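You operate a simulated robot arm through the tools that you are given. There is no shell and no other tool. Be economical: measure what you need, move in short steps, check, and stop when the job is done.

Carry out the task below with a simulated robot arm. There is one attempt and no reset: what you move stays moved.

TASK
Oil both pawls till they drop in, then refit the chrome drum.
Fine: oil alone goes on the pawls; the bottle goes back in its cup.

The check looks at the end state, three seconds after you hand in, the way a careful person would. Anything else that was tipped, shoved, dropped, spilled or broken makes it a failure.

THE ROBOT
A 5-joint arm with a two-finger parallel gripper, fixed in place. Base frame: the origin is at the foot of the arm, x ahead of it, y to its left, z up; the work surface is at about z = 0. Units: cm, rad, N and s.
With the tool pointing down near the work surface it reaches from about 26 to 60 cm from the base axis. Its first joint turns from -1.152 to 1.152 rad. The tool tilts only in the upright plane through the base axis and itself; it spins freely about its own axis. Payload 1.57 kg.
Tool frame: the origin (TCP) lies between the finger pads and is the grasp point; the fingertips stand 3 cm ahead of it; z points along the fingers, y is the line along which they close. Largest opening 8 cm; finger width 1.7, thickness 1.2; the body of the gripper, 4 by 8.2 cm, starts 8 cm behind the TCP.
Orientation is told as [roll, pitch, yaw] about the base's x, y, z axes, in that order, counted from this pose: with the fingers straight down and closing along the base's y, the tool's x points along the base's -x, its y along +y and its z along -z.

THE INTERFACE
- The arm moves only by the tool drive_tool. Its argument "moves" is one flat list of numbers, 7 for each row, row after row: the turn, a rotation vector about the tool's x, y, z in rad, then the shift along the tool's x, y, z in cm, then the opening in per cent of the stroke, from 0 (shut) to 100 (fully open). In form: [wx, wy, wz, tx, ty, tz, grip, wx, wy, wz, tx, ty, tz, grip, ...]. A call has 1 to 12 rows; each row shifts and turns the commanded pose from where the row before left it, along the tool's axes as they then stand. Each row takes 0.2 s and may step no farther than 5 cm and 0.15 rad from the row before; otherwise, or with a gripper value out of range, the whole call is refused. Where a pose cannot be reached the arm comes as near as it can. A force on the tool above 40 N (or 10 N above the force at the start of the call, whichever is more), or a blocked arm, ends the call early, and 0.2 s more pass. The fingers move at their own pace (about 15.3 cm/s each) and stop on an object; they squeeze with about 31 N. The grip force told is the motor's: it shows also when the fingers shut on nothing. Time passes only in rows, and 0.2 s behind the last, so rows that do not move let the fingers close. It gives the time, the measured TCP pose, the force on the tool (base axes), the opening and the grip force at its end, in the units of the frame above (readings bear some noise), with the torque about the TCP (base axes, N m) and any sound that the robot's microphone picked up.
- Cameras (640 x 400 px; columns grow to the right, rows downward): "scene" is fixed at [3.22, 38.73, 53.45]; the picture's right is [-0.81, -0.59, 0.00], its down [-0.28, 0.38, -0.88] and it looks along [0.52, -0.71, -0.47] (base axes); focal length 231 px, centre (320, 200). "wrist" rides on the gripper at [7.2, -0.7, -12.2] in the tool frame; the picture's right is [0.09, 1.00, 0.00], its down [-0.84, 0.08, -0.54] and it looks along [-0.54, 0.05, 0.84] (tool axes); focal length 238 px, centre (320, 200). There is no depth. A picture from a camera that has moved, and an enlarged one, comes with that camera's place and axes in the base frame and with its lens.
- camera(camera): a new picture of that camera. It takes no simulated time.
- inspect(camera, box): a new picture of the part [left, top, right, bottom] of that camera's present view, enlarged. It takes no simulated time.
- close_job(): hands the job in; it is judged then, once.

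Go step by step. Nothing tells you positions but the pictures and the camera data: compare them with the known pose of the tool, close in by small moves and look again before you grip or let go. The budget is 120 turns and 76 pictures, counting those below and the enlarged ones. Unless the task says otherwise, let go and move clear before handing in, and close with one line.

The tools are called as name(argument=value, ...) on one line, values as JSON. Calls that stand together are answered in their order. drive_tool: Moves the arm, as the interface text tells. Its arguments: {"type":"object","properties":{"moves":{"type":"array","items":{"type":"number"}}},"required":["moves"]} The other tools are called the same way: camera (camera) takes a picture; inspect (camera, box) takes an enlarged picture of a part of a camera's view; close_job () hands the job in.

At the start:

```text
time_s: 0.0
position: [34.1, 0.78, 46.65]
ee_rot: [0.0, 0.0, 0.0]
wrist_force: [-0.4, -0.1, 0.0]
moment: [-0.01, -0.02, 0.03]
grip_width: 7.99
finger_force: 0.1
```

scene: 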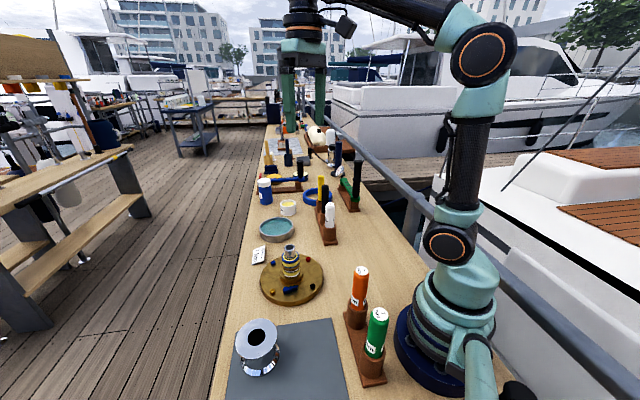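
wrist: 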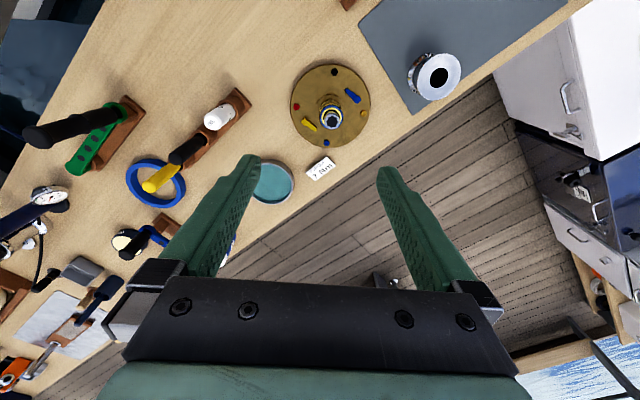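

I see a winch base with a spindle on a round brass plate, a chrome drum on a grey mat, and several bottles in cups. I'll take closer views to identify the oil and the pawls.

inspect(camera="scene", box=[220, 220, 400, 400])

inspect(camera="scene", box=[230, 120, 380, 270])

inspect(camera="wrist", box=[250, 40, 480, 200])

```text
2.22 times, centred on (310, 310) of scene
camera zoom: at [3.22, 38.73, 53.45], right [-0.81, -0.59, 0.0], down [-0.28, 0.38, -0.88], along [0.52, -0.71, -0.47], focal length 514 px, centre (342, -44)
```

zoom: 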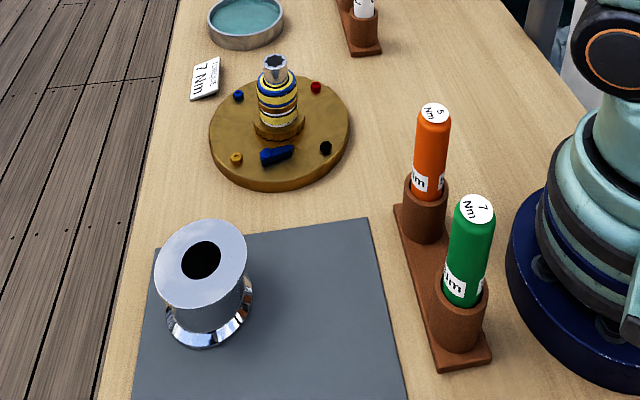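

```text
2.67 times, centred on (305, 195) of scene
camera zoom: at [3.22, 38.73, 53.45], right [-0.81, -0.59, 0.0], down [-0.28, 0.38, -0.88], along [0.52, -0.71, -0.47], focal length 617 px, centre (360, 213)
```

zoom: 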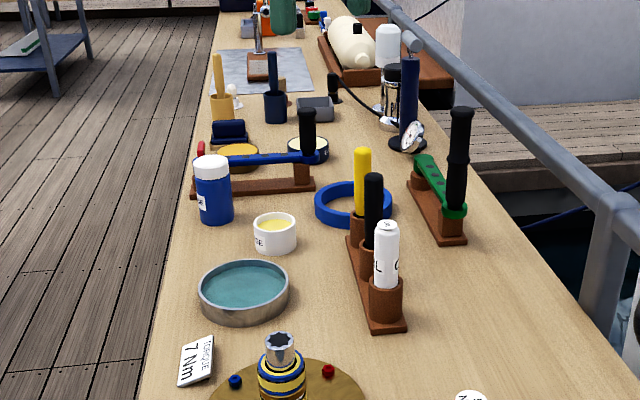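

```text
2.50 times, centred on (365, 120) of wrist
camera zoom: at [26.93, -0.06, 58.87], right [-0.09, 1.0, 0.0], down [0.84, 0.08, 0.54], along [0.54, 0.05, -0.84], focal length 596 px, centre (208, 400)
```

zoom: 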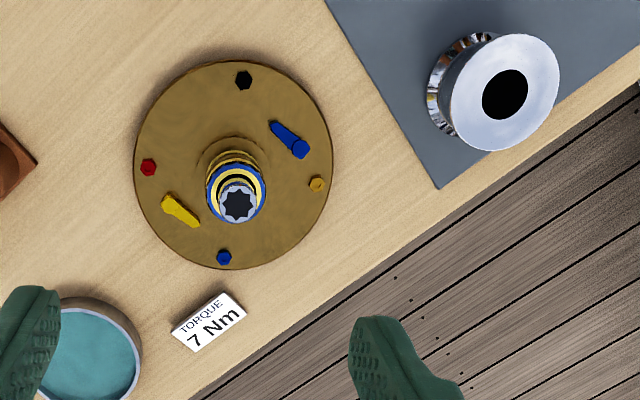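

The oil is probably the white bottle at about (41, -19.5). I'll move the wrist camera towards it with a tilted tool to read its label.

drive_tool(moves=[0, 0, 0, 1.3, -3.65, 2.9, 100, 0, 0, 0, 1.3, -3.65, 2.9, 100, 0, 0, 0, 1.3, -3.65, 2.9, 100, 0, 0, 0, 1.3, -3.65, 2.9, 100, 0, 0, 0.149, 0, 0, 0, 100, 0, 0, 0.149, 0, 0, 0, 100, 0, 0, 0.149, 0, 0, 0, 100, 0, -0.15, 0, 0, 0, 0, 100, 0, -0.15, 0, 0, 0, 0, 100, 0, -0.15, 0, 0, 0, 0, 100, 0, -0.15, 0, 0, 0, 0, 100])

camera(camera="wrist")

```text
time_s: 2.4
position: [28.88, -13.93, 35.16]
ee_rot: [0.0, -0.602, -0.448]
wrist_force: [0.7, -0.1, 0.0]
moment: [0.01, 0.02, 0.0]
grip_width: 7.99
finger_force: 0.0
```

```text
70 pictures are left
camera wrist: at [17.09, -9.07, 41.07], right [0.36, 0.93, -0.05], down [0.38, -0.1, 0.92], along [0.85, -0.35, -0.39], focal length 238 px, centre (320, 200)
```

wrist: 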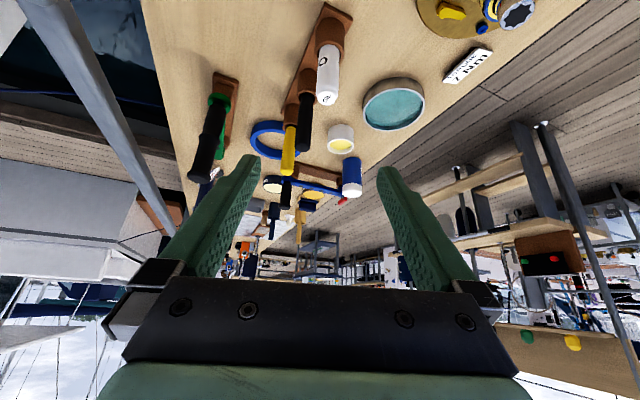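

The view is upside down but the rack is clear. I'll zoom in on it.

inspect(camera="wrist", box=[190, 0, 400, 200])

inspect(camera="scene", box=[300, 165, 350, 250])

```text
2.00 times, centred on (295, 100) of wrist
camera zoom: at [17.09, -9.07, 41.07], right [0.36, 0.93, -0.05], down [0.38, -0.1, 0.92], along [0.85, -0.35, -0.39], focal length 477 px, centre (370, 400)
```

zoom: 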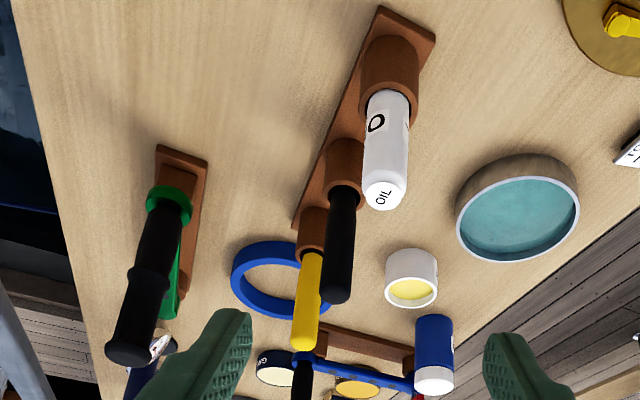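

```text
4.71 times, centred on (325, 208) of scene
camera zoom: at [3.22, 38.73, 53.45], right [-0.81, -0.59, 0.0], down [-0.28, 0.38, -0.88], along [0.52, -0.71, -0.47], focal length 1088 px, centre (296, 165)
```

zoom: 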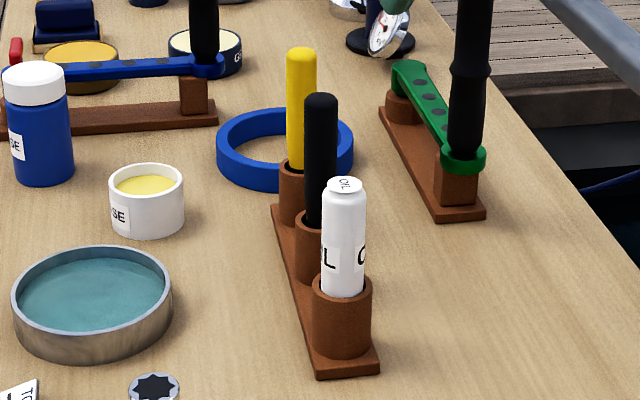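

The bottle top is labelled OIL and stands at about (41, -18.6), top z about 14; like the drivers it seems to be stored nose-down. I'll hover above it with the fingers set across the rack line.

drive_tool(moves=[0, 0.15, 0, 0, 0, 0, 100, 0, 0.15, 0, 0, 0, 0, 100, 0, 0.15, 0, 0, 0, 0, 100, 0, 0.15, 0, 0, 0, 0, 100, 0, 0, 0.1455, 0, 0, 0, 100, 0, 0, 0.1455, 0, 0, 0, 100, 0, 0, 0.1455, 0, 0, 0, 100, 0, 0, 0.1455, 0, 0, 0, 100, 0, 0, 0, -2.565, 1.99, 2.5, 100, 0, 0, 0, -2.565, 1.99, 2.5, 100, 0, 0, 0, -2.565, 1.99, 2.5, 100, 0, 0, 0, -2.565, 1.99, 2.5, 100])

camera(camera="wrist")

inspect(camera="scene", box=[270, 130, 390, 250])

```text
time_s: 5.0
position: [41.11, -18.51, 25.11]
ee_rot: [-0.001, 0.002, -1.027]
wrist_force: [0.0, 0.0, -0.8]
moment: [0.01, 0.0, -0.02]
grip_width: 7.99
finger_force: 0.1
```

```text
67 pictures are left
camera wrist: at [36.79, -12.8, 37.19], right [0.81, 0.59, 0.0], down [0.5, -0.68, 0.54], along [0.32, -0.44, -0.84], focal length 238 px, centre (320, 200)
```

wrist: 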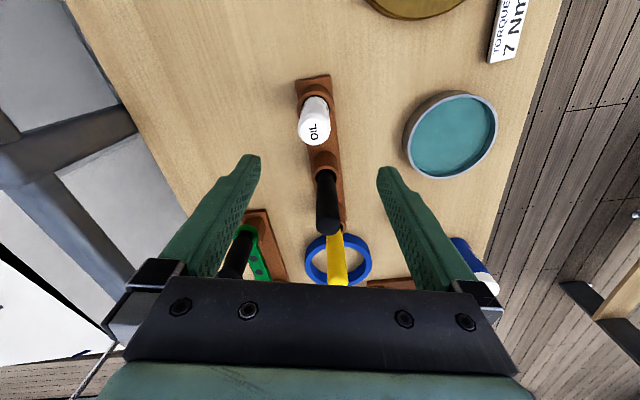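

```text
3.33 times, centred on (330, 190) of scene
camera zoom: at [3.22, 38.73, 53.45], right [-0.81, -0.59, 0.0], down [-0.28, 0.38, -0.88], along [0.52, -0.71, -0.47], focal length 771 px, centre (287, 233)
```

zoom: 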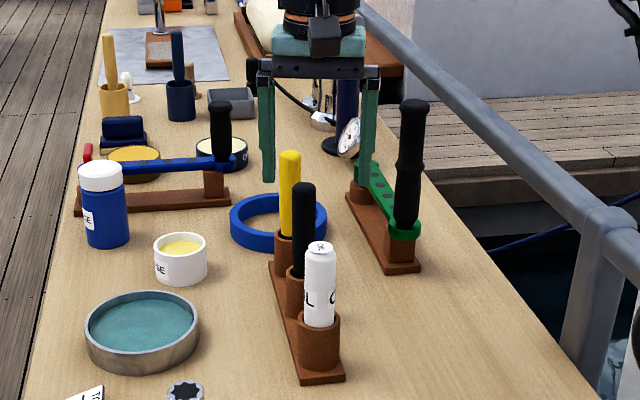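

The bottle is nearly centred between the fingers. I'll lower until the fingertips are at about the bottle top and check again.

drive_tool(moves=[0, 0, 0, -0.1, -0.3, 3.5, 100, 0, 0, 0, 0, 0, 3.5, 100])

camera(camera="wrist")

inspect(camera="scene", box=[270, 130, 390, 250])

```text
time_s: 5.6
position: [40.92, -18.79, 18.07]
ee_rot: [0.0, 0.001, -1.027]
wrist_force: [0.1, 0.0, -0.3]
moment: [0.0, -0.02, -0.04]
grip_width: 8.01
finger_force: 0.1
```

```text
65 pictures are left
camera wrist: at [36.61, -13.12, 30.22], right [0.81, 0.59, 0.0], down [0.5, -0.68, 0.54], along [0.32, -0.44, -0.84], focal length 238 px, centre (320, 200)
```

wrist: 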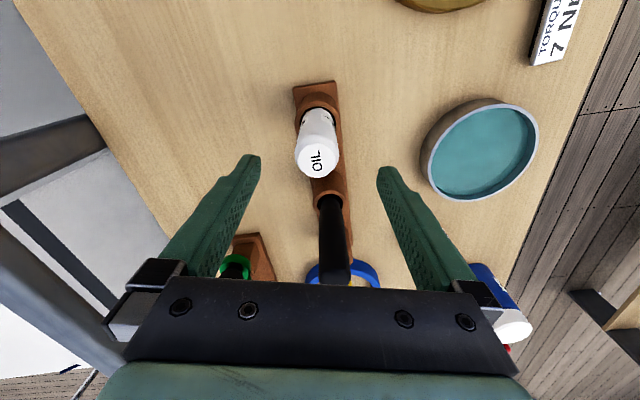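

```text
3.33 times, centred on (330, 190) of scene
camera zoom: at [3.22, 38.73, 53.45], right [-0.81, -0.59, 0.0], down [-0.28, 0.38, -0.88], along [0.52, -0.71, -0.47], focal length 771 px, centre (287, 233)
```

zoom: 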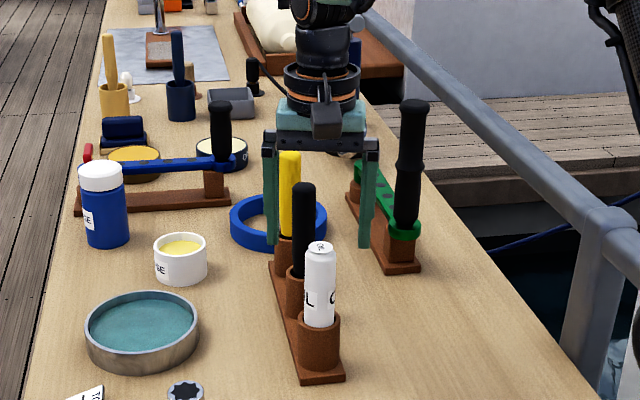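

The bottle sits centred between the fingers, with its top at about z 14.3. I'll descend to TCP z 11 and close.

drive_tool(moves=[0, 0, 0, 0.15, -0.15, 2, 100, 0, 0, 0, 0, 0, 2.5, 100, 0, 0, 0, 0, 0, 2.5, 100, 0, 0, 0, 0, 0, 0, 35, 0, 0, 0, 0, 0, 0, 0, 0, 0, 0, 0, 0, 0, 0])

inspect(camera="scene", box=[270, 130, 390, 250])

```text
time_s: 7.0
position: [40.64, -18.71, 10.99]
ee_rot: [-0.001, -0.001, -1.028]
wrist_force: [-0.5, 0.2, 0.0]
moment: [-0.03, -0.02, 0.02]
grip_width: 3.07
finger_force: 31.1
```

```text
3.33 times, centred on (330, 190) of scene
camera zoom: at [3.22, 38.73, 53.45], right [-0.81, -0.59, 0.0], down [-0.28, 0.38, -0.88], along [0.52, -0.71, -0.47], focal length 771 px, centre (287, 233)
```

zoom: 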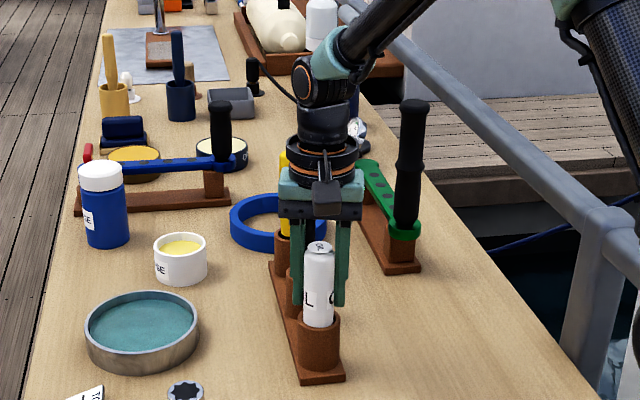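

I have the bottle (3.07 cm wide, pose recorded at 40.64, -18.71, 10.99). I'll lift straight up and look at its lower end.

drive_tool(moves=[0, 0, 0, 0, 0, -1.5, 0, 0, 0, 0, 0, 0, -2.5, 0, 0, 0, 0, 0, 0, -3, 0, 0, 0, 0, 0, 0, -3, 0, 0, 0, 0, 0, 0, -3, 0])

inspect(camera="scene", box=[270, 110, 390, 250])

```text
time_s: 8.2
position: [40.5, -18.61, 24.04]
ee_rot: [0.001, 0.0, -1.029]
wrist_force: [-0.4, 0.2, -0.3]
moment: [0.02, 0.01, 0.06]
grip_width: 3.05
finger_force: 30.5
```

```text
2.86 times, centred on (330, 180) of scene
camera zoom: at [3.22, 38.73, 53.45], right [-0.81, -0.59, 0.0], down [-0.28, 0.38, -0.88], along [0.52, -0.71, -0.47], focal length 661 px, centre (291, 257)
```

zoom: 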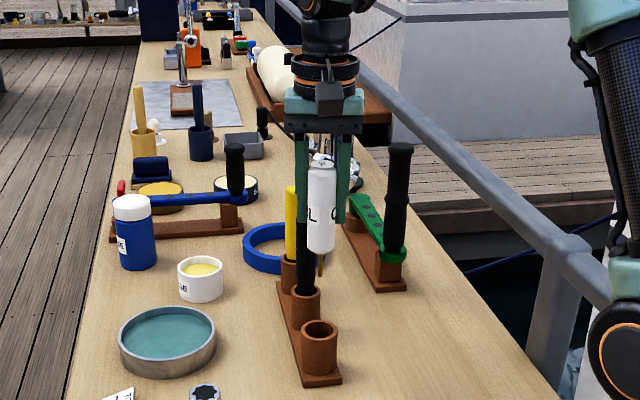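

The bottle has a thin copper nozzle about 10 cm below the TCP. I'll carry it level towards the winch, holding high, and look at the pawls.

drive_tool(moves=[0, 0, -0.147, 0, 0, 0, 0, 0, 0, -0.147, 0, 0, 0, 0, 0, 0, -0.147, 0, 0, 0, 0, 0, 0, -0.147, 0, 0, 0, 0, 0, 0, -0.147, 0, 0, 0, 0, 0, 0, -0.147, 0, 0, 0, 0, 0, 0, -0.147, 0, 0, 0, 0, 0, 0, 0, -0.5, 4.5, -0.8, 0, 0, 0, 0, -0.5, 4.5, -0.8, 0, 0, 0, 0, -0.5, 4.5, -0.8, 0, 0, 0, 0, -0.5, 4.5, -0.8, 0, 0, 0, 0, -0.5, 4.5, -0.8, 0])

camera(camera="wrist")

inspect(camera="scene", box=[240, 180, 360, 310])

```text
time_s: 10.8
position: [43.09, 3.89, 28.05]
ee_rot: [-0.001, 0.0, 0.001]
wrist_force: [-0.2, 0.7, -0.1]
moment: [-0.01, -0.01, 0.01]
grip_width: 3.03
finger_force: 30.7
```

```text
61 pictures are left
camera wrist: at [35.84, 3.07, 40.27], right [-0.09, 1.0, 0.0], down [0.84, 0.08, 0.54], along [0.54, 0.05, -0.84], focal length 238 px, centre (320, 200)
```

wrist: 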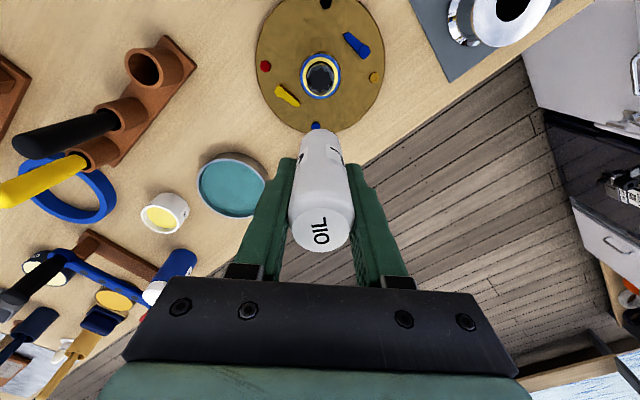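

```text
3.08 times, centred on (300, 245) of scene
camera zoom: at [3.22, 38.73, 53.45], right [-0.81, -0.59, 0.0], down [-0.28, 0.38, -0.88], along [0.52, -0.71, -0.47], focal length 712 px, centre (382, 62)
```

zoom: 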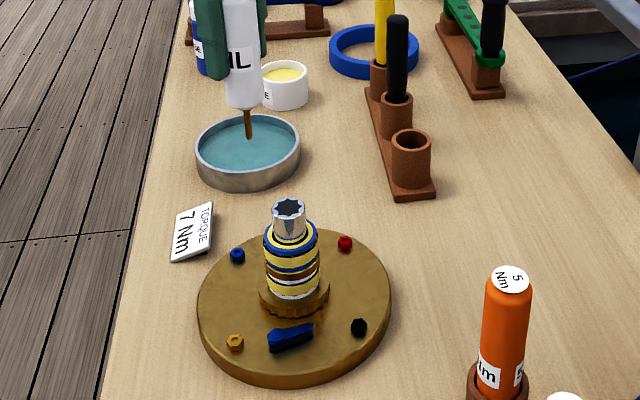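

The nozzle tip is about 9.7 cm below the TCP. I'll zoom in on the winch from here.

inspect(camera="wrist", box=[240, 0, 400, 140])

inspect(camera="scene", box=[255, 240, 330, 310])

```text
2.86 times, centred on (320, 70) of wrist
camera zoom: at [35.84, 3.07, 40.27], right [-0.09, 1.0, 0.0], down [0.84, 0.08, 0.54], along [0.54, 0.05, -0.84], focal length 681 px, centre (320, 571)
```

zoom: 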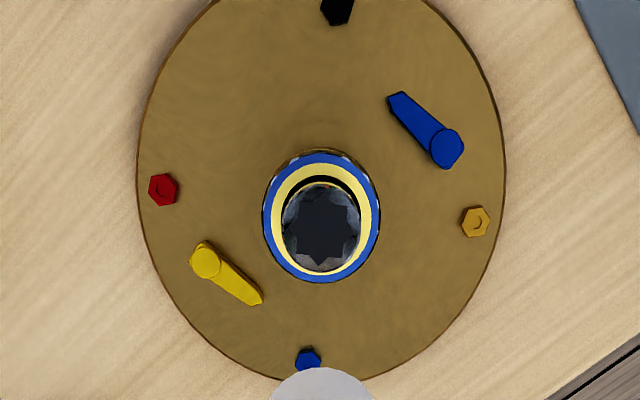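

```text
5.71 times, centred on (292, 275) of scene
camera zoom: at [3.22, 38.73, 53.45], right [-0.81, -0.59, 0.0], down [-0.28, 0.38, -0.88], along [0.52, -0.71, -0.47], focal length 1322 px, centre (477, -229)
```

zoom: 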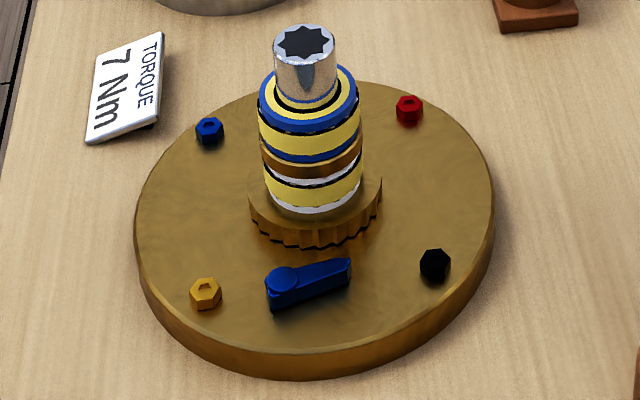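

The pawls are pivoted levers: blue pivot at about (36.2, 8.9), yellow pivot at about (41.8, -2.3), both on a disc about 2 cm high. I'll put the nozzle over the blue pivot a few cm up and check.

drive_tool(moves=[0, 0, 0, 3.45, 2.5, 0, 0, 0, 0, 0, 3.45, 2.5, 0, 0, 0, 0, 0, 0, 0, 4, 0, 0, 0, 0, 0, 0, 4, 0, 0, 0, 0, 0, 0, 3.5, 0, 0, 0, 0, 0, 0, 0, 0])

inspect(camera="scene", box=[240, 200, 340, 310])

camera(camera="wrist")

```text
time_s: 12.2
position: [36.18, 8.89, 16.47]
ee_rot: [0.0, 0.0, 0.0]
wrist_force: [-0.4, -0.4, -0.2]
moment: [0.04, 0.02, -0.02]
grip_width: 3.06
finger_force: 30.9
```

```text
3.64 times, centred on (290, 255) of scene
camera zoom: at [3.22, 38.73, 53.45], right [-0.81, -0.59, 0.0], down [-0.28, 0.38, -0.88], along [0.52, -0.71, -0.47], focal length 841 px, centre (429, 0)
```

zoom: 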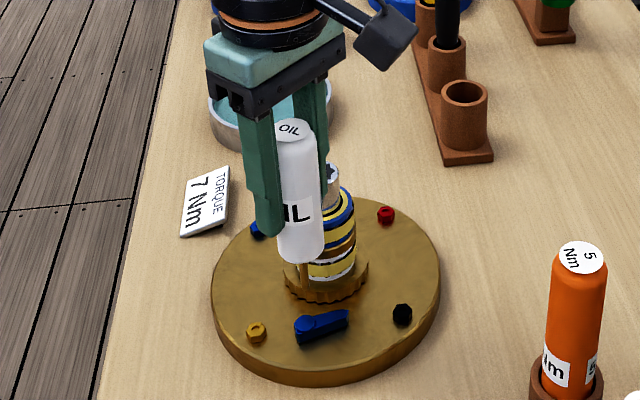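

```text
56 pictures are left
camera wrist: at [28.99, 8.03, 28.74], right [-0.09, 1.0, 0.0], down [0.84, 0.08, 0.54], along [0.54, 0.05, -0.84], focal length 238 px, centre (320, 200)
```

wrist: 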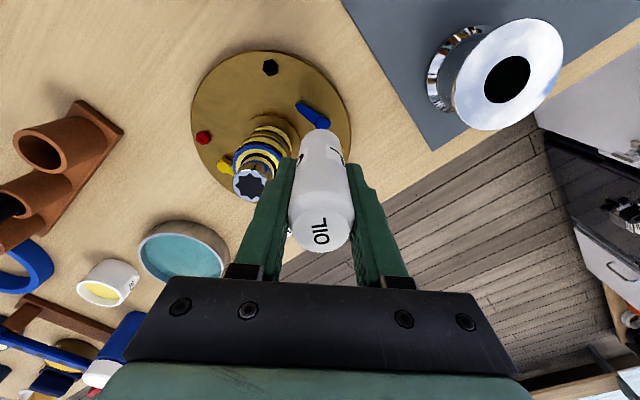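

Both views agree: the tip is at z 6.7, directly over the blue pivot (z about 2.5). I'll lower to about 0.8 cm above it and wait.

drive_tool(moves=[0, 0, 0, 0, 0, 1.8, 0, 0, 0, 0, 0, 0, 1.5, 0, 0, 0, 0, 0, 0, 0, 0, 0, 0, 0, 0, 0, 0, 0])

inspect(camera="scene", box=[255, 250, 325, 310])

```text
time_s: 13.2
position: [36.23, 8.89, 13.34]
ee_rot: [-0.001, 0.0, -0.002]
wrist_force: [-0.6, -0.6, -1.9]
moment: [-0.01, -0.01, -0.03]
grip_width: 3.05
finger_force: 30.7
```

```text
6.67 times, centred on (290, 280) of scene
camera zoom: at [3.22, 38.73, 53.45], right [-0.81, -0.59, 0.0], down [-0.28, 0.38, -0.88], along [0.52, -0.71, -0.47], focal length 1542 px, centre (520, -333)
```

zoom: 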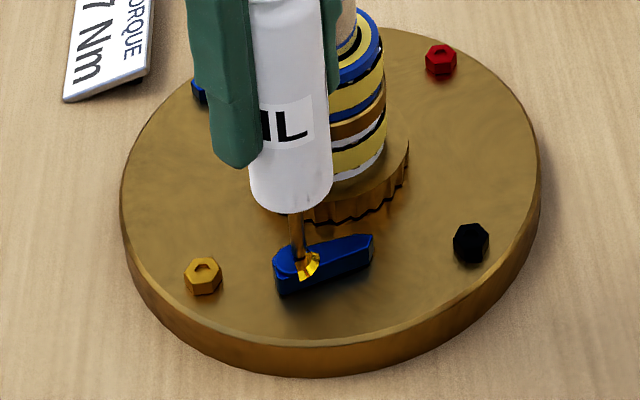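

A golden oil drop shows at the tip on the blue pivot. I'll hold for about a second and check the pawl.

drive_tool(moves=[0, 0, 0, 0, 0, 0, 0, 0, 0, 0, 0, 0, 0, 0, 0, 0, 0, 0, 0, 0, 0, 0, 0, 0, 0, 0, 0, 0])

inspect(camera="scene", box=[255, 250, 325, 310])

```text
time_s: 14.2
position: [36.19, 9.0, 13.41]
ee_rot: [0.0, -0.002, 0.001]
wrist_force: [-0.1, 0.6, -0.4]
moment: [0.01, -0.03, 0.01]
grip_width: 3.05
finger_force: 30.9
```

```text
6.67 times, centred on (290, 280) of scene
camera zoom: at [3.22, 38.73, 53.45], right [-0.81, -0.59, 0.0], down [-0.28, 0.38, -0.88], along [0.52, -0.71, -0.47], focal length 1542 px, centre (520, -333)
```

zoom: 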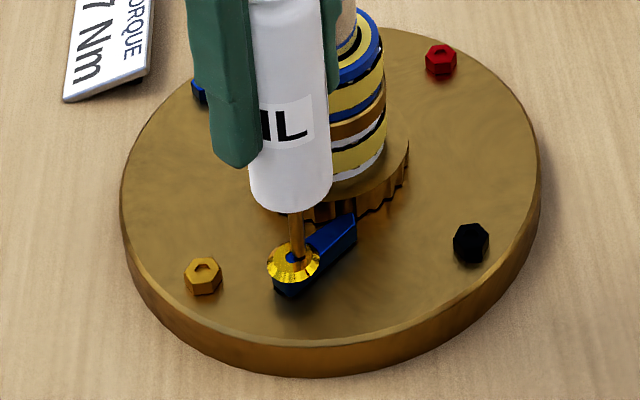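

The blue pawl has swung in to the ratchet. I'll lift straight away and check it is fully in.

drive_tool(moves=[0, 0, 0, 0, 0, -3, 0, 0, 0, 0, 0, 0, -4, 0, 0, 0, 0, 0, 0, -4, 0, 0, 0, 0, 0, 0, -4, 0])

inspect(camera="scene", box=[250, 230, 330, 310])

inspect(camera="wrist", box=[200, 30, 380, 180])

```text
time_s: 15.2
position: [36.29, 8.82, 28.33]
ee_rot: [0.0, -0.001, -0.001]
wrist_force: [-0.4, 0.8, -0.6]
moment: [-0.02, -0.01, -0.03]
grip_width: 3.03
finger_force: 30.3
```

```text
5.00 times, centred on (290, 270) of scene
camera zoom: at [3.22, 38.73, 53.45], right [-0.81, -0.59, 0.0], down [-0.28, 0.38, -0.88], along [0.52, -0.71, -0.47], focal length 1156 px, centre (470, -150)
```

zoom: 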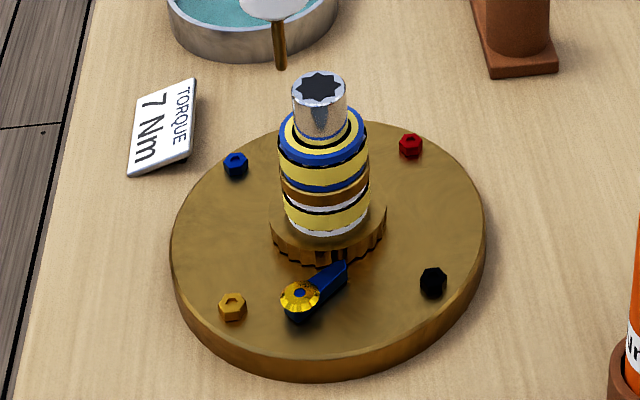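

```text
2.67 times, centred on (290, 105) of wrist
camera zoom: at [29.04, 8.05, 40.45], right [-0.09, 1.0, 0.0], down [0.84, 0.08, 0.54], along [0.54, 0.05, -0.84], focal length 636 px, centre (400, 453)
```

zoom: 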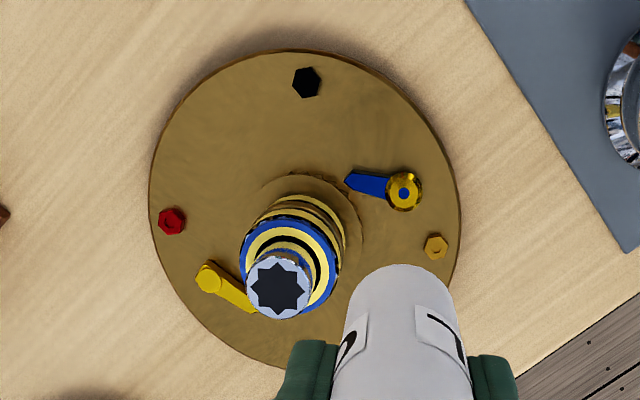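

Blue is seated. The yellow pivot is at about (42.05, -2.38); I'll move there at height, then come down part way and check.

drive_tool(moves=[0, 0, 0, -1.92, -3.73, 0, 0, 0, 0, 0, -1.92, -3.73, 0, 0, 0, 0, 0, -1.92, -3.73, 0, 0, 0, 0, 0, 0, 0, 4, 0, 0, 0, 0, 0, 0, 4, 0, 0, 0, 0, 0, 0, 3.7, 0, 0, 0, 0, 0, 0, 0, 0])

inspect(camera="scene", box=[250, 190, 350, 290])

camera(camera="wrist")

```text
time_s: 16.8
position: [41.99, -2.46, 16.49]
ee_rot: [-0.001, 0.001, 0.001]
wrist_force: [0.3, -0.3, 0.0]
moment: [0.03, -0.03, -0.01]
grip_width: 3.06
finger_force: 30.7
```

```text
4.00 times, centred on (300, 240) of scene
camera zoom: at [3.22, 38.73, 53.45], right [-0.81, -0.59, 0.0], down [-0.28, 0.38, -0.88], along [0.52, -0.71, -0.47], focal length 925 px, centre (400, 40)
```

zoom: 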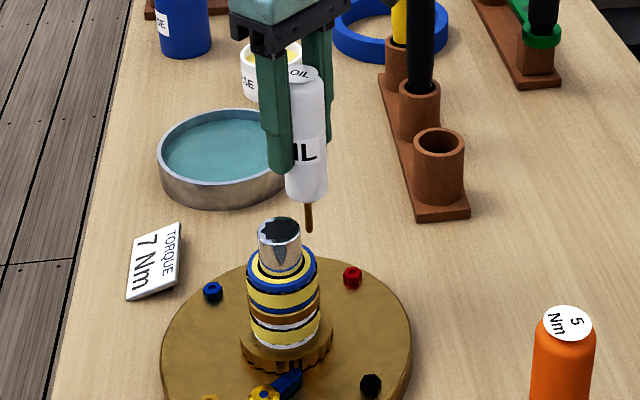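

```text
50 pictures are left
camera wrist: at [34.81, -3.24, 28.66], right [-0.09, 1.0, 0.0], down [0.84, 0.08, 0.54], along [0.54, 0.05, -0.84], focal length 238 px, centre (320, 200)
```

wrist: 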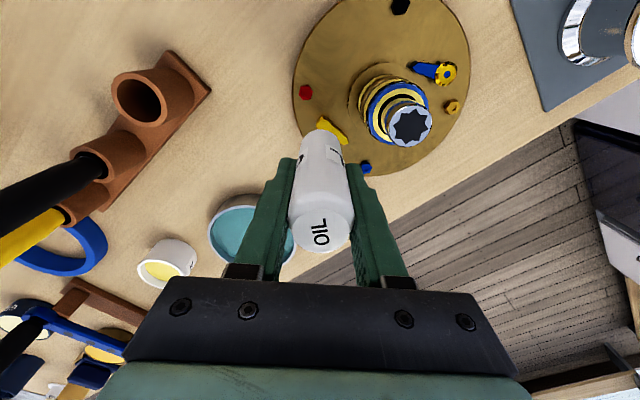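

The tip lines up over the yellow pivot within a couple of mm. I'll lower with a small correction and hold for the same time as before.

drive_tool(moves=[0, 0, 0, 0.05, 0.1, 1.8, 0, 0, 0, 0, 0, 0, 1.3, 0, 0, 0, 0, 0, 0, 0, 0, 0, 0, 0, 0, 0, 0, 0])

inspect(camera="scene", box=[250, 210, 330, 290])

inspect(camera="wrist", box=[250, 20, 430, 200])

```text
time_s: 17.8
position: [41.99, -2.28, 13.47]
ee_rot: [0.002, 0.002, 0.001]
wrist_force: [-0.1, -0.1, -0.9]
moment: [0.01, 0.04, 0.02]
grip_width: 3.04
finger_force: 31.2
```

```text
5.00 times, centred on (290, 250) of scene
camera zoom: at [3.22, 38.73, 53.45], right [-0.81, -0.59, 0.0], down [-0.28, 0.38, -0.88], along [0.52, -0.71, -0.47], focal length 1156 px, centre (470, -50)
```

zoom: 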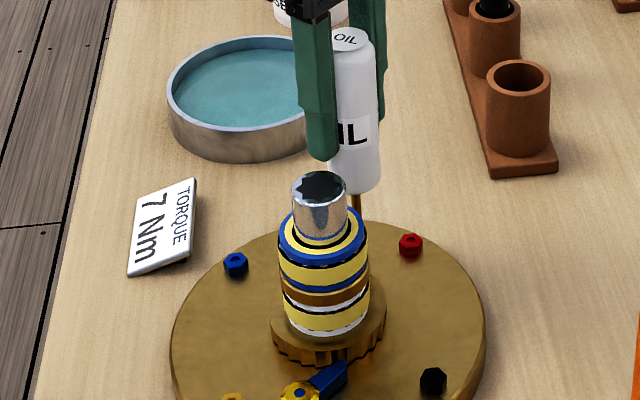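

```text
2.22 times, centred on (340, 110) of wrist
camera zoom: at [34.78, -3.07, 25.67], right [-0.09, 1.0, 0.0], down [0.84, 0.08, 0.54], along [0.54, 0.05, -0.84], focal length 530 px, centre (276, 400)
```

zoom: 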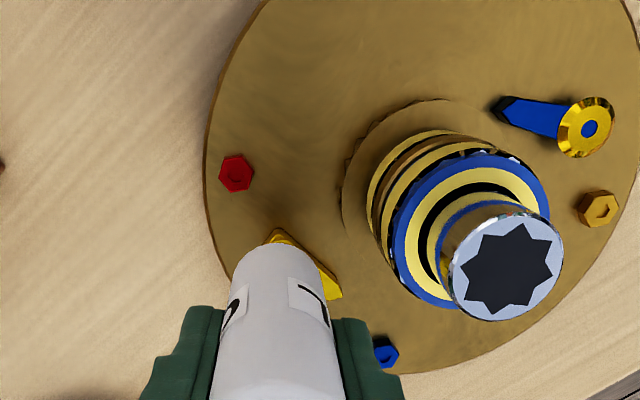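

The bottle hides the contact point; I'll hold another second as before and look again.

drive_tool(moves=[0, 0, 0, 0, 0, 0, 0, 0, 0, 0, 0, 0, 0, 0, 0, 0, 0, 0, 0, 0, 0, 0, 0, 0, 0, 0, 0, 0])

inspect(camera="wrist", box=[250, 20, 430, 200])

```text
time_s: 18.8
position: [42.0, -2.16, 13.59]
ee_rot: [0.0, 0.001, 0.0]
wrist_force: [-0.7, 0.0, -0.4]
moment: [0.0, 0.02, 0.05]
grip_width: 3.03
finger_force: 30.8
```

```text
2.22 times, centred on (340, 110) of wrist
camera zoom: at [34.79, -3.07, 25.68], right [-0.09, 1.0, 0.0], down [0.84, 0.08, 0.54], along [0.54, 0.05, -0.84], focal length 530 px, centre (276, 400)
```

zoom: 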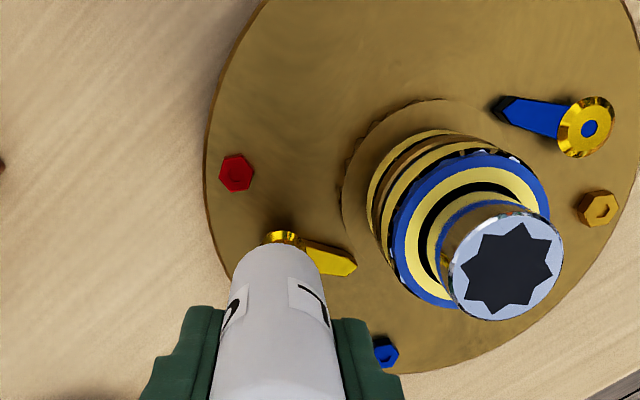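

Yellow is swinging in with an oil ring showing. I'll lift and check that both are seated.

drive_tool(moves=[0, 0, 0, 0, 0, -3, 0, 0, 0, 0, 0, 0, -4, 0, 0, 0, 0, 0, 0, -4, 0, 0, 0, 0, 0, 0, -4, 0])

inspect(camera="wrist", box=[270, 20, 430, 160])

```text
time_s: 19.8
position: [41.94, -2.26, 28.6]
ee_rot: [-0.001, 0.003, -0.001]
wrist_force: [0.1, 0.0, -1.1]
moment: [0.04, 0.02, 0.01]
grip_width: 3.04
finger_force: 31.5
```

```text
2.86 times, centred on (350, 90) of wrist
camera zoom: at [34.8, -3.12, 40.69], right [-0.09, 1.0, 0.0], down [0.84, 0.08, 0.54], along [0.54, 0.05, -0.84], focal length 681 px, centre (234, 514)
```

zoom: 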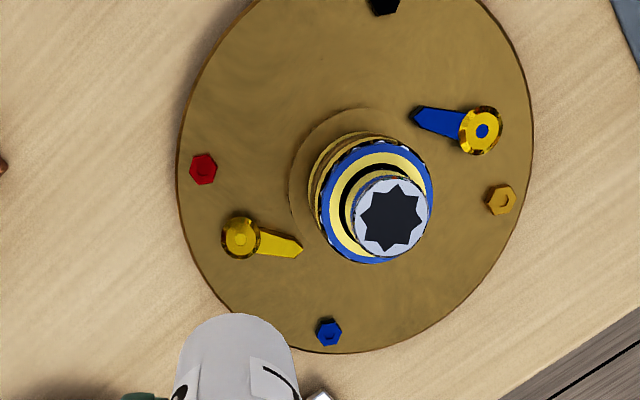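

Both pawls are seated, each with oil on the pivot. I'll take the bottle back to its cup.

drive_tool(moves=[0, 0, 0, 0.325, -4.11, 0, 0, 0, 0, 0, 0.325, -4.11, 0, 0, 0, 0, 0, 0.325, -4.11, 0, 0, 0, 0, 0, 0.325, -4.11, 0, 0, 0, 0, 0.147, 0, 0, 0, 0, 0, 0, 0.147, 0, 0, 0, 0, 0, 0, 0.147, 0, 0, 0, 0, 0, 0, 0.147, 0, 0, 0, 0, 0, 0, 0.147, 0, 0, 0, 0, 0, 0, 0.147, 0, 0, 0, 0, 0, 0, 0.147, 0, 0, 0, 0, 0, 0, 0, 0, 0, 3, 0])

inspect(camera="scene", box=[270, 130, 390, 250])

```text
time_s: 22.4
position: [40.67, -18.77, 25.43]
ee_rot: [-0.001, 0.001, -1.032]
wrist_force: [0.6, 0.0, -1.1]
moment: [-0.01, -0.02, 0.01]
grip_width: 3.04
finger_force: 30.9
```

```text
3.33 times, centred on (330, 190) of scene
camera zoom: at [3.22, 38.73, 53.45], right [-0.81, -0.59, 0.0], down [-0.28, 0.38, -0.88], along [0.52, -0.71, -0.47], focal length 771 px, centre (287, 233)
```

zoom: 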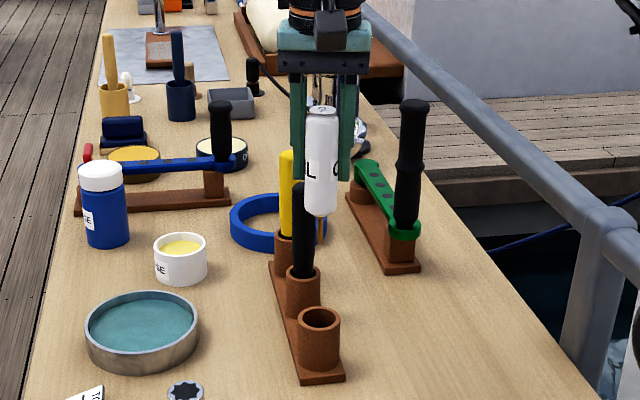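

Aligned above the cup. I'll lower in steps.

drive_tool(moves=[0, 0, 0, 0, 0, 4, 0, 0, 0, 0, 0, 0, 4, 0, 0, 0, 0, 0, 0, 2, 0, 0, 0, 0, 0, 0, 0, 0])

inspect(camera="scene", box=[290, 170, 370, 250])

inspect(camera="wrist", box=[240, 60, 400, 260])

```text
time_s: 23.4
position: [40.58, -18.7, 15.54]
ee_rot: [0.0, -0.001, -1.03]
wrist_force: [-0.4, -0.3, -0.9]
moment: [-0.02, 0.02, 0.04]
grip_width: 3.06
finger_force: 30.9
```

```text
5.00 times, centred on (330, 210) of scene
camera zoom: at [3.22, 38.73, 53.45], right [-0.81, -0.59, 0.0], down [-0.28, 0.38, -0.88], along [0.52, -0.71, -0.47], focal length 1156 px, centre (270, 150)
```

zoom: 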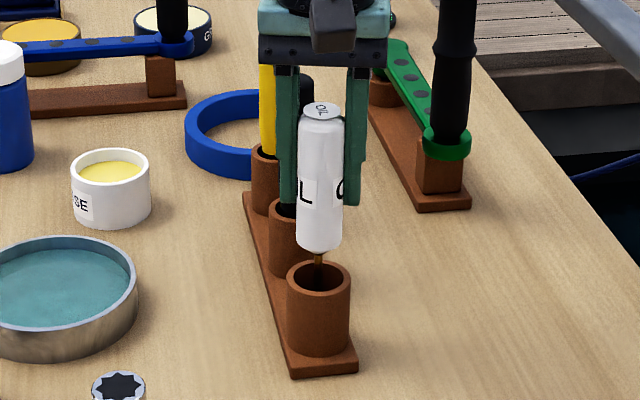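

```text
2.00 times, centred on (320, 160) of wrist
camera zoom: at [36.32, -13.1, 27.66], right [0.81, 0.59, 0.0], down [0.5, -0.68, 0.54], along [0.32, -0.44, -0.84], focal length 477 px, centre (320, 280)
```

zoom: 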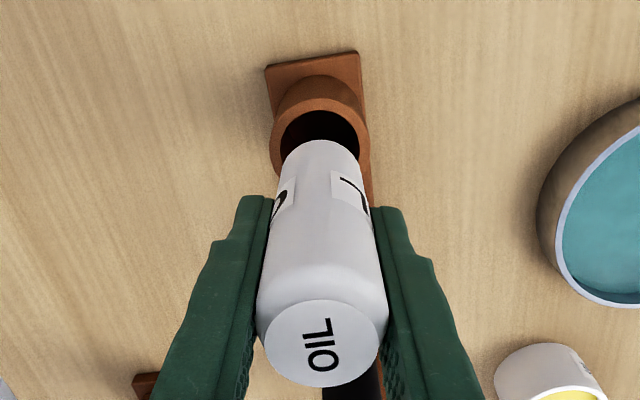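

Well aligned; I'll lower the last 4.4 cm gently, still holding.

drive_tool(moves=[0, 0, 0, 0, 0, 1.5, 0, 0, 0, 0, 0, 0, 1.5, 0, 0, 0, 0, 0, 0, 1.0, 0, 0, 0, 0, 0, 0, 0.4, 0, 0, 0, 0, 0, 0, 0, 0])

inspect(camera="scene", box=[290, 170, 370, 250])

```text
time_s: 24.6
position: [40.74, -18.76, 11.25]
ee_rot: [0.0, -0.001, -1.028]
wrist_force: [-0.6, 0.3, -1.3]
moment: [0.01, -0.02, 0.02]
grip_width: 3.04
finger_force: 31.2
```

```text
5.00 times, centred on (330, 210) of scene
camera zoom: at [3.22, 38.73, 53.45], right [-0.81, -0.59, 0.0], down [-0.28, 0.38, -0.88], along [0.52, -0.71, -0.47], focal length 1156 px, centre (270, 150)
```

zoom: 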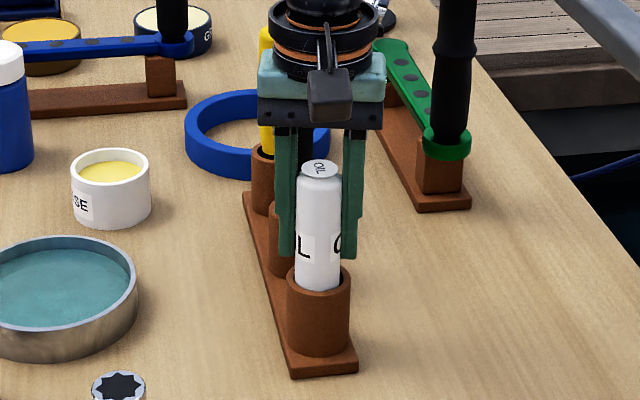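

It's in the cup. A touch lower, then release and rise.

drive_tool(moves=[0, 0, 0, 0, 0, 0.2, 0, 0, 0, 0, 0, 0, 0, 48, 0, 0, 0, 0, 0, 0, 60, 0, 0, 0, 0, 0, 0, 70, 0, 0, 0, 0, 0, -3, 80, 0, 0, 0, 0, 0, -4, 80, 0, 0, 0, 0, 0, -4, 80, 0, 0, 0, 0, 0, -4, 80])

inspect(camera="scene", box=[270, 130, 390, 250])

```text
time_s: 26.4
position: [40.75, -18.73, 25.89]
ee_rot: [-0.002, 0.001, -1.027]
wrist_force: [1.0, 0.2, -0.2]
moment: [-0.01, -0.02, 0.0]
grip_width: 6.39
finger_force: 0.1
```

```text
3.33 times, centred on (330, 190) of scene
camera zoom: at [3.22, 38.73, 53.45], right [-0.81, -0.59, 0.0], down [-0.28, 0.38, -0.88], along [0.52, -0.71, -0.47], focal length 771 px, centre (287, 233)
```

zoom: 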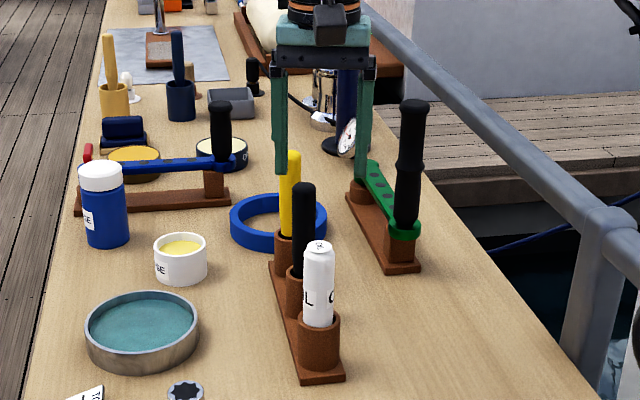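

The bottle stands back in its cup. Next I'll turn the tool and travel to view the drum.

drive_tool(moves=[0, 0, -0.138, 0, 0, -1, 100, 0, 0, -0.138, 0, 0, -1, 100, 0, 0, -0.138, 0, 0, -1, 100, 0, 0, -0.138, 0, 0, -1, 100, 0, 0, -0.138, 0, 0, -1, 100, 0, 0, -0.138, 0, 0, -1, 100, 0, 0, -0.138, 0, 0, -1, 100, 0, 0, -0.138, 0, 0, -1, 100, 0, 0, -0.138, 0, 0, -1, 100, 0, 0, -0.138, 0, 0, 0, 100, 0, 0, -0.138, 0, 0, 0, 100, 0, 0, -0.138, 0, 0, 0, 100])

drive_tool(moves=[0, 0, 0, -1.3, 4.38, 0, 100, 0, 0, 0, -1.3, 4.38, 0, 100, 0, 0, 0, -1.3, 4.38, 0, 100, 0, 0, 0, -1.3, 4.38, 0, 100, 0, 0, 0, -1.3, 4.38, 0, 100, 0, 0, 0, -1.3, 4.38, 0, 100, 0, 0, 0, -1.3, 4.38, 0, 100, 0, 0, 0, -1.3, 4.38, 0, 100, 0, 0, 0, -1.3, 4.38, 0, 100, 0, 0, 0, 0, 0, 0, 100])

camera(camera="wrist")

inspect(camera="scene", box=[210, 290, 330, 400])

```text
time_s: 29.0
position: [40.61, -18.77, 34.95]
ee_rot: [-0.001, 0.0, 0.63]
wrist_force: [-0.2, -0.5, -0.2]
moment: [0.0, -0.02, 0.01]
grip_width: 7.98
finger_force: 0.0
```

```text
time_s: 31.2
position: [26.87, 19.96, 34.96]
ee_rot: [-0.001, 0.0, 0.629]
wrist_force: [0.1, 0.4, 0.7]
moment: [0.0, 0.02, -0.01]
grip_width: 8.03
finger_force: 0.0
```

```text
40 pictures are left
camera wrist: at [21.48, 15.11, 47.08], right [-0.66, 0.75, 0.0], down [0.63, 0.55, 0.54], along [0.41, 0.36, -0.84], focal length 238 px, centre (320, 200)
```

wrist: 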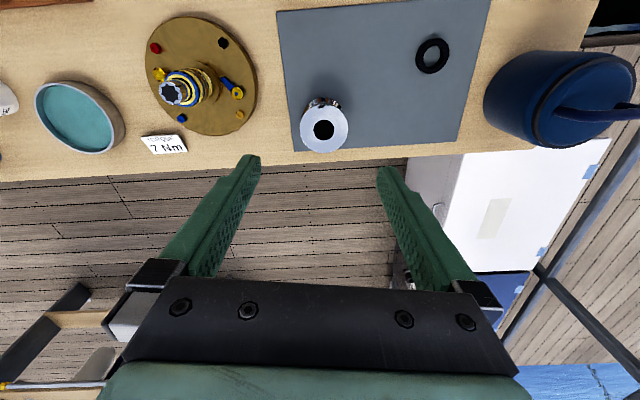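

```text
3.64 times, centred on (270, 345) of scene
camera zoom: at [3.22, 38.73, 53.45], right [-0.81, -0.59, 0.0], down [-0.28, 0.38, -0.88], along [0.52, -0.71, -0.47], focal length 841 px, centre (502, -327)
```

zoom: 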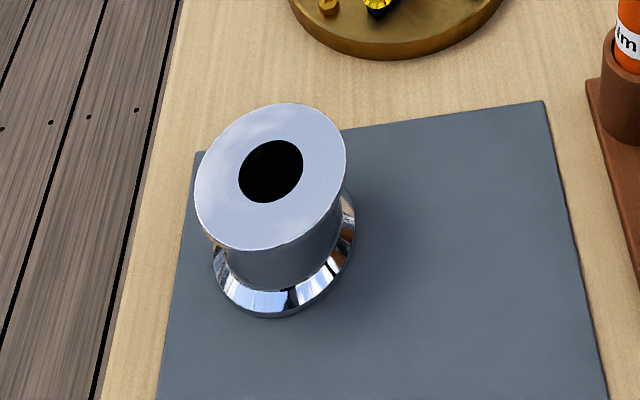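

The drum top centre triangulates to about (30.2, 23.6), z about 6.8, and its flange is about 8 cm wide. I'll hover over it to compare its width with the finger opening.

drive_tool(moves=[0, 0, 0, -2.4, 0.5, 4, 100, 0, 0, 0, -2.4, 0.5, 4, 100, 0, 0, 0, 0, 0, 4, 100, 0, 0, 0, 0, 0, 4, 100, 0, 0, 0, 0, 0, 0, 100])

camera(camera="wrist")

inspect(camera="scene", box=[200, 270, 340, 400])

```text
time_s: 32.4
position: [30.24, 23.58, 19.0]
ee_rot: [-0.001, -0.001, 0.627]
wrist_force: [0.1, -0.7, -0.9]
moment: [0.0, 0.02, 0.0]
grip_width: 7.99
finger_force: 0.0
```

```text
38 pictures are left
camera wrist: at [24.81, 18.64, 31.05], right [-0.66, 0.75, 0.0], down [0.63, 0.55, 0.54], along [0.41, 0.36, -0.84], focal length 238 px, centre (320, 200)
```

wrist: 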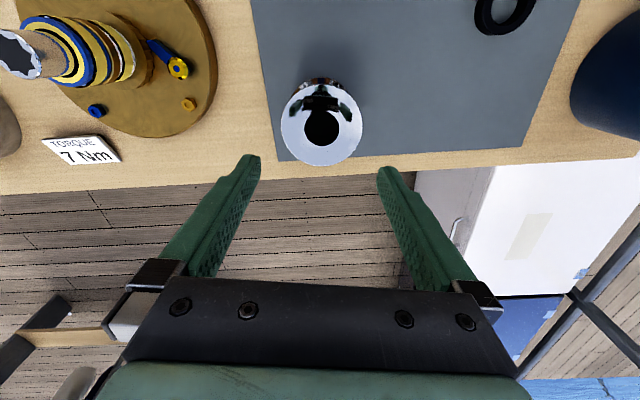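

```text
3.08 times, centred on (270, 335) of scene
camera zoom: at [3.22, 38.73, 53.45], right [-0.81, -0.59, 0.0], down [-0.28, 0.38, -0.88], along [0.52, -0.71, -0.47], focal length 712 px, centre (474, -215)
```

zoom: 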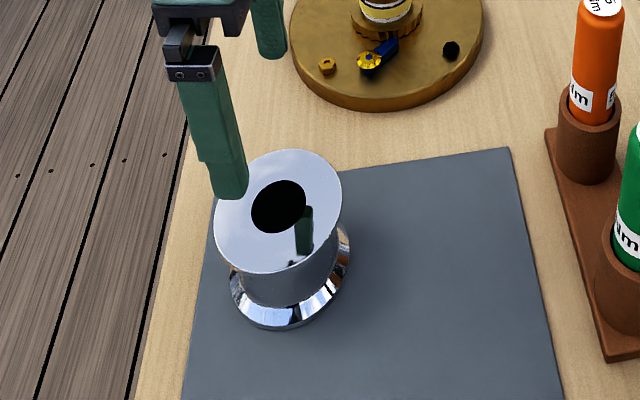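

The width is borderline against the 8 cm opening. I'll lower the fingertips to just above the drum top for a direct comparison.

drive_tool(moves=[0, 0, 0, 0, 0, 4, 100, 0, 0, 0, 0, 0, 3, 100, 0, 0, 0, 0, 0, 0, 100])

camera(camera="wrist")

inspect(camera="scene", box=[200, 270, 340, 400])

```text
time_s: 33.2
position: [30.2, 23.59, 11.87]
ee_rot: [0.0, 0.0, 0.628]
wrist_force: [0.5, 1.0, 0.6]
moment: [0.01, -0.01, -0.01]
grip_width: 7.99
finger_force: 0.1
```

```text
36 pictures are left
camera wrist: at [24.75, 18.67, 23.96], right [-0.66, 0.75, 0.0], down [0.63, 0.55, 0.54], along [0.41, 0.36, -0.84], focal length 238 px, centre (320, 200)
```

wrist: 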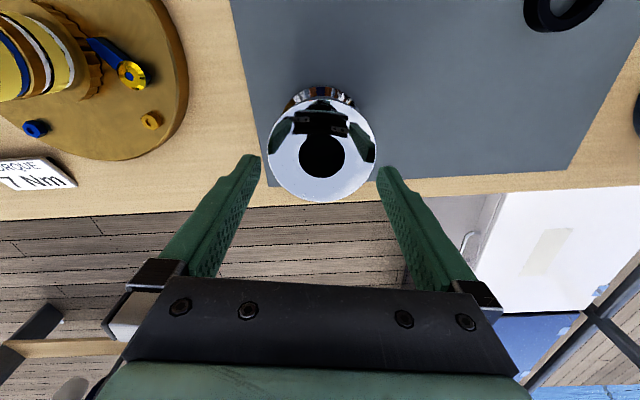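

```text
3.08 times, centred on (270, 335) of scene
camera zoom: at [3.22, 38.73, 53.45], right [-0.81, -0.59, 0.0], down [-0.28, 0.38, -0.88], along [0.52, -0.71, -0.47], focal length 712 px, centre (474, -215)
```

zoom: 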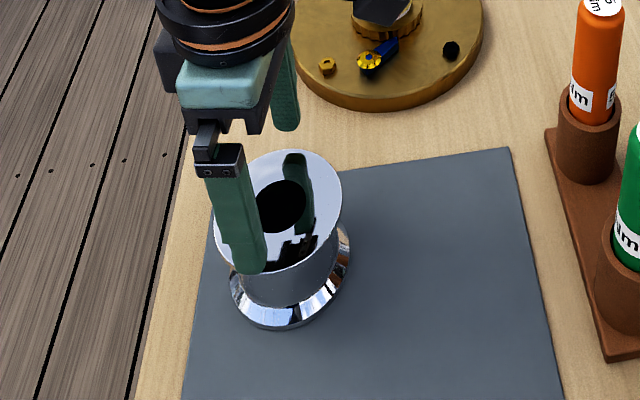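

I need the drum's true height and width. I'll zoom on the fingertips and their reflections in the drum top.

inspect(camera="scene", box=[235, 300, 295, 385])

inspect(camera="wrist", box=[240, 75, 400, 215])

```text
4.71 times, centred on (265, 342) of scene
camera zoom: at [3.22, 38.73, 53.45], right [-0.81, -0.59, 0.0], down [-0.28, 0.38, -0.88], along [0.52, -0.71, -0.47], focal length 1088 px, centre (579, -471)
```

zoom: 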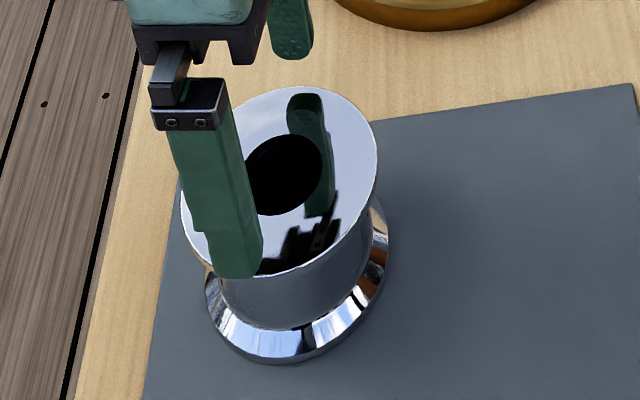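

```text
2.86 times, centred on (320, 145) of wrist
camera zoom: at [24.75, 18.67, 23.96], right [-0.66, 0.75, 0.0], down [0.63, 0.55, 0.54], along [0.41, 0.36, -0.84], focal length 681 px, centre (320, 357)
```

zoom: 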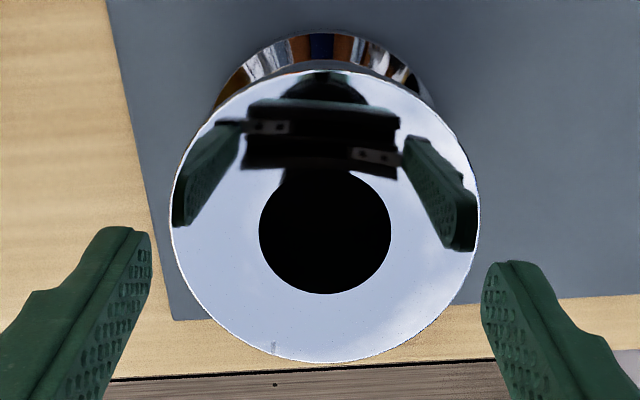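

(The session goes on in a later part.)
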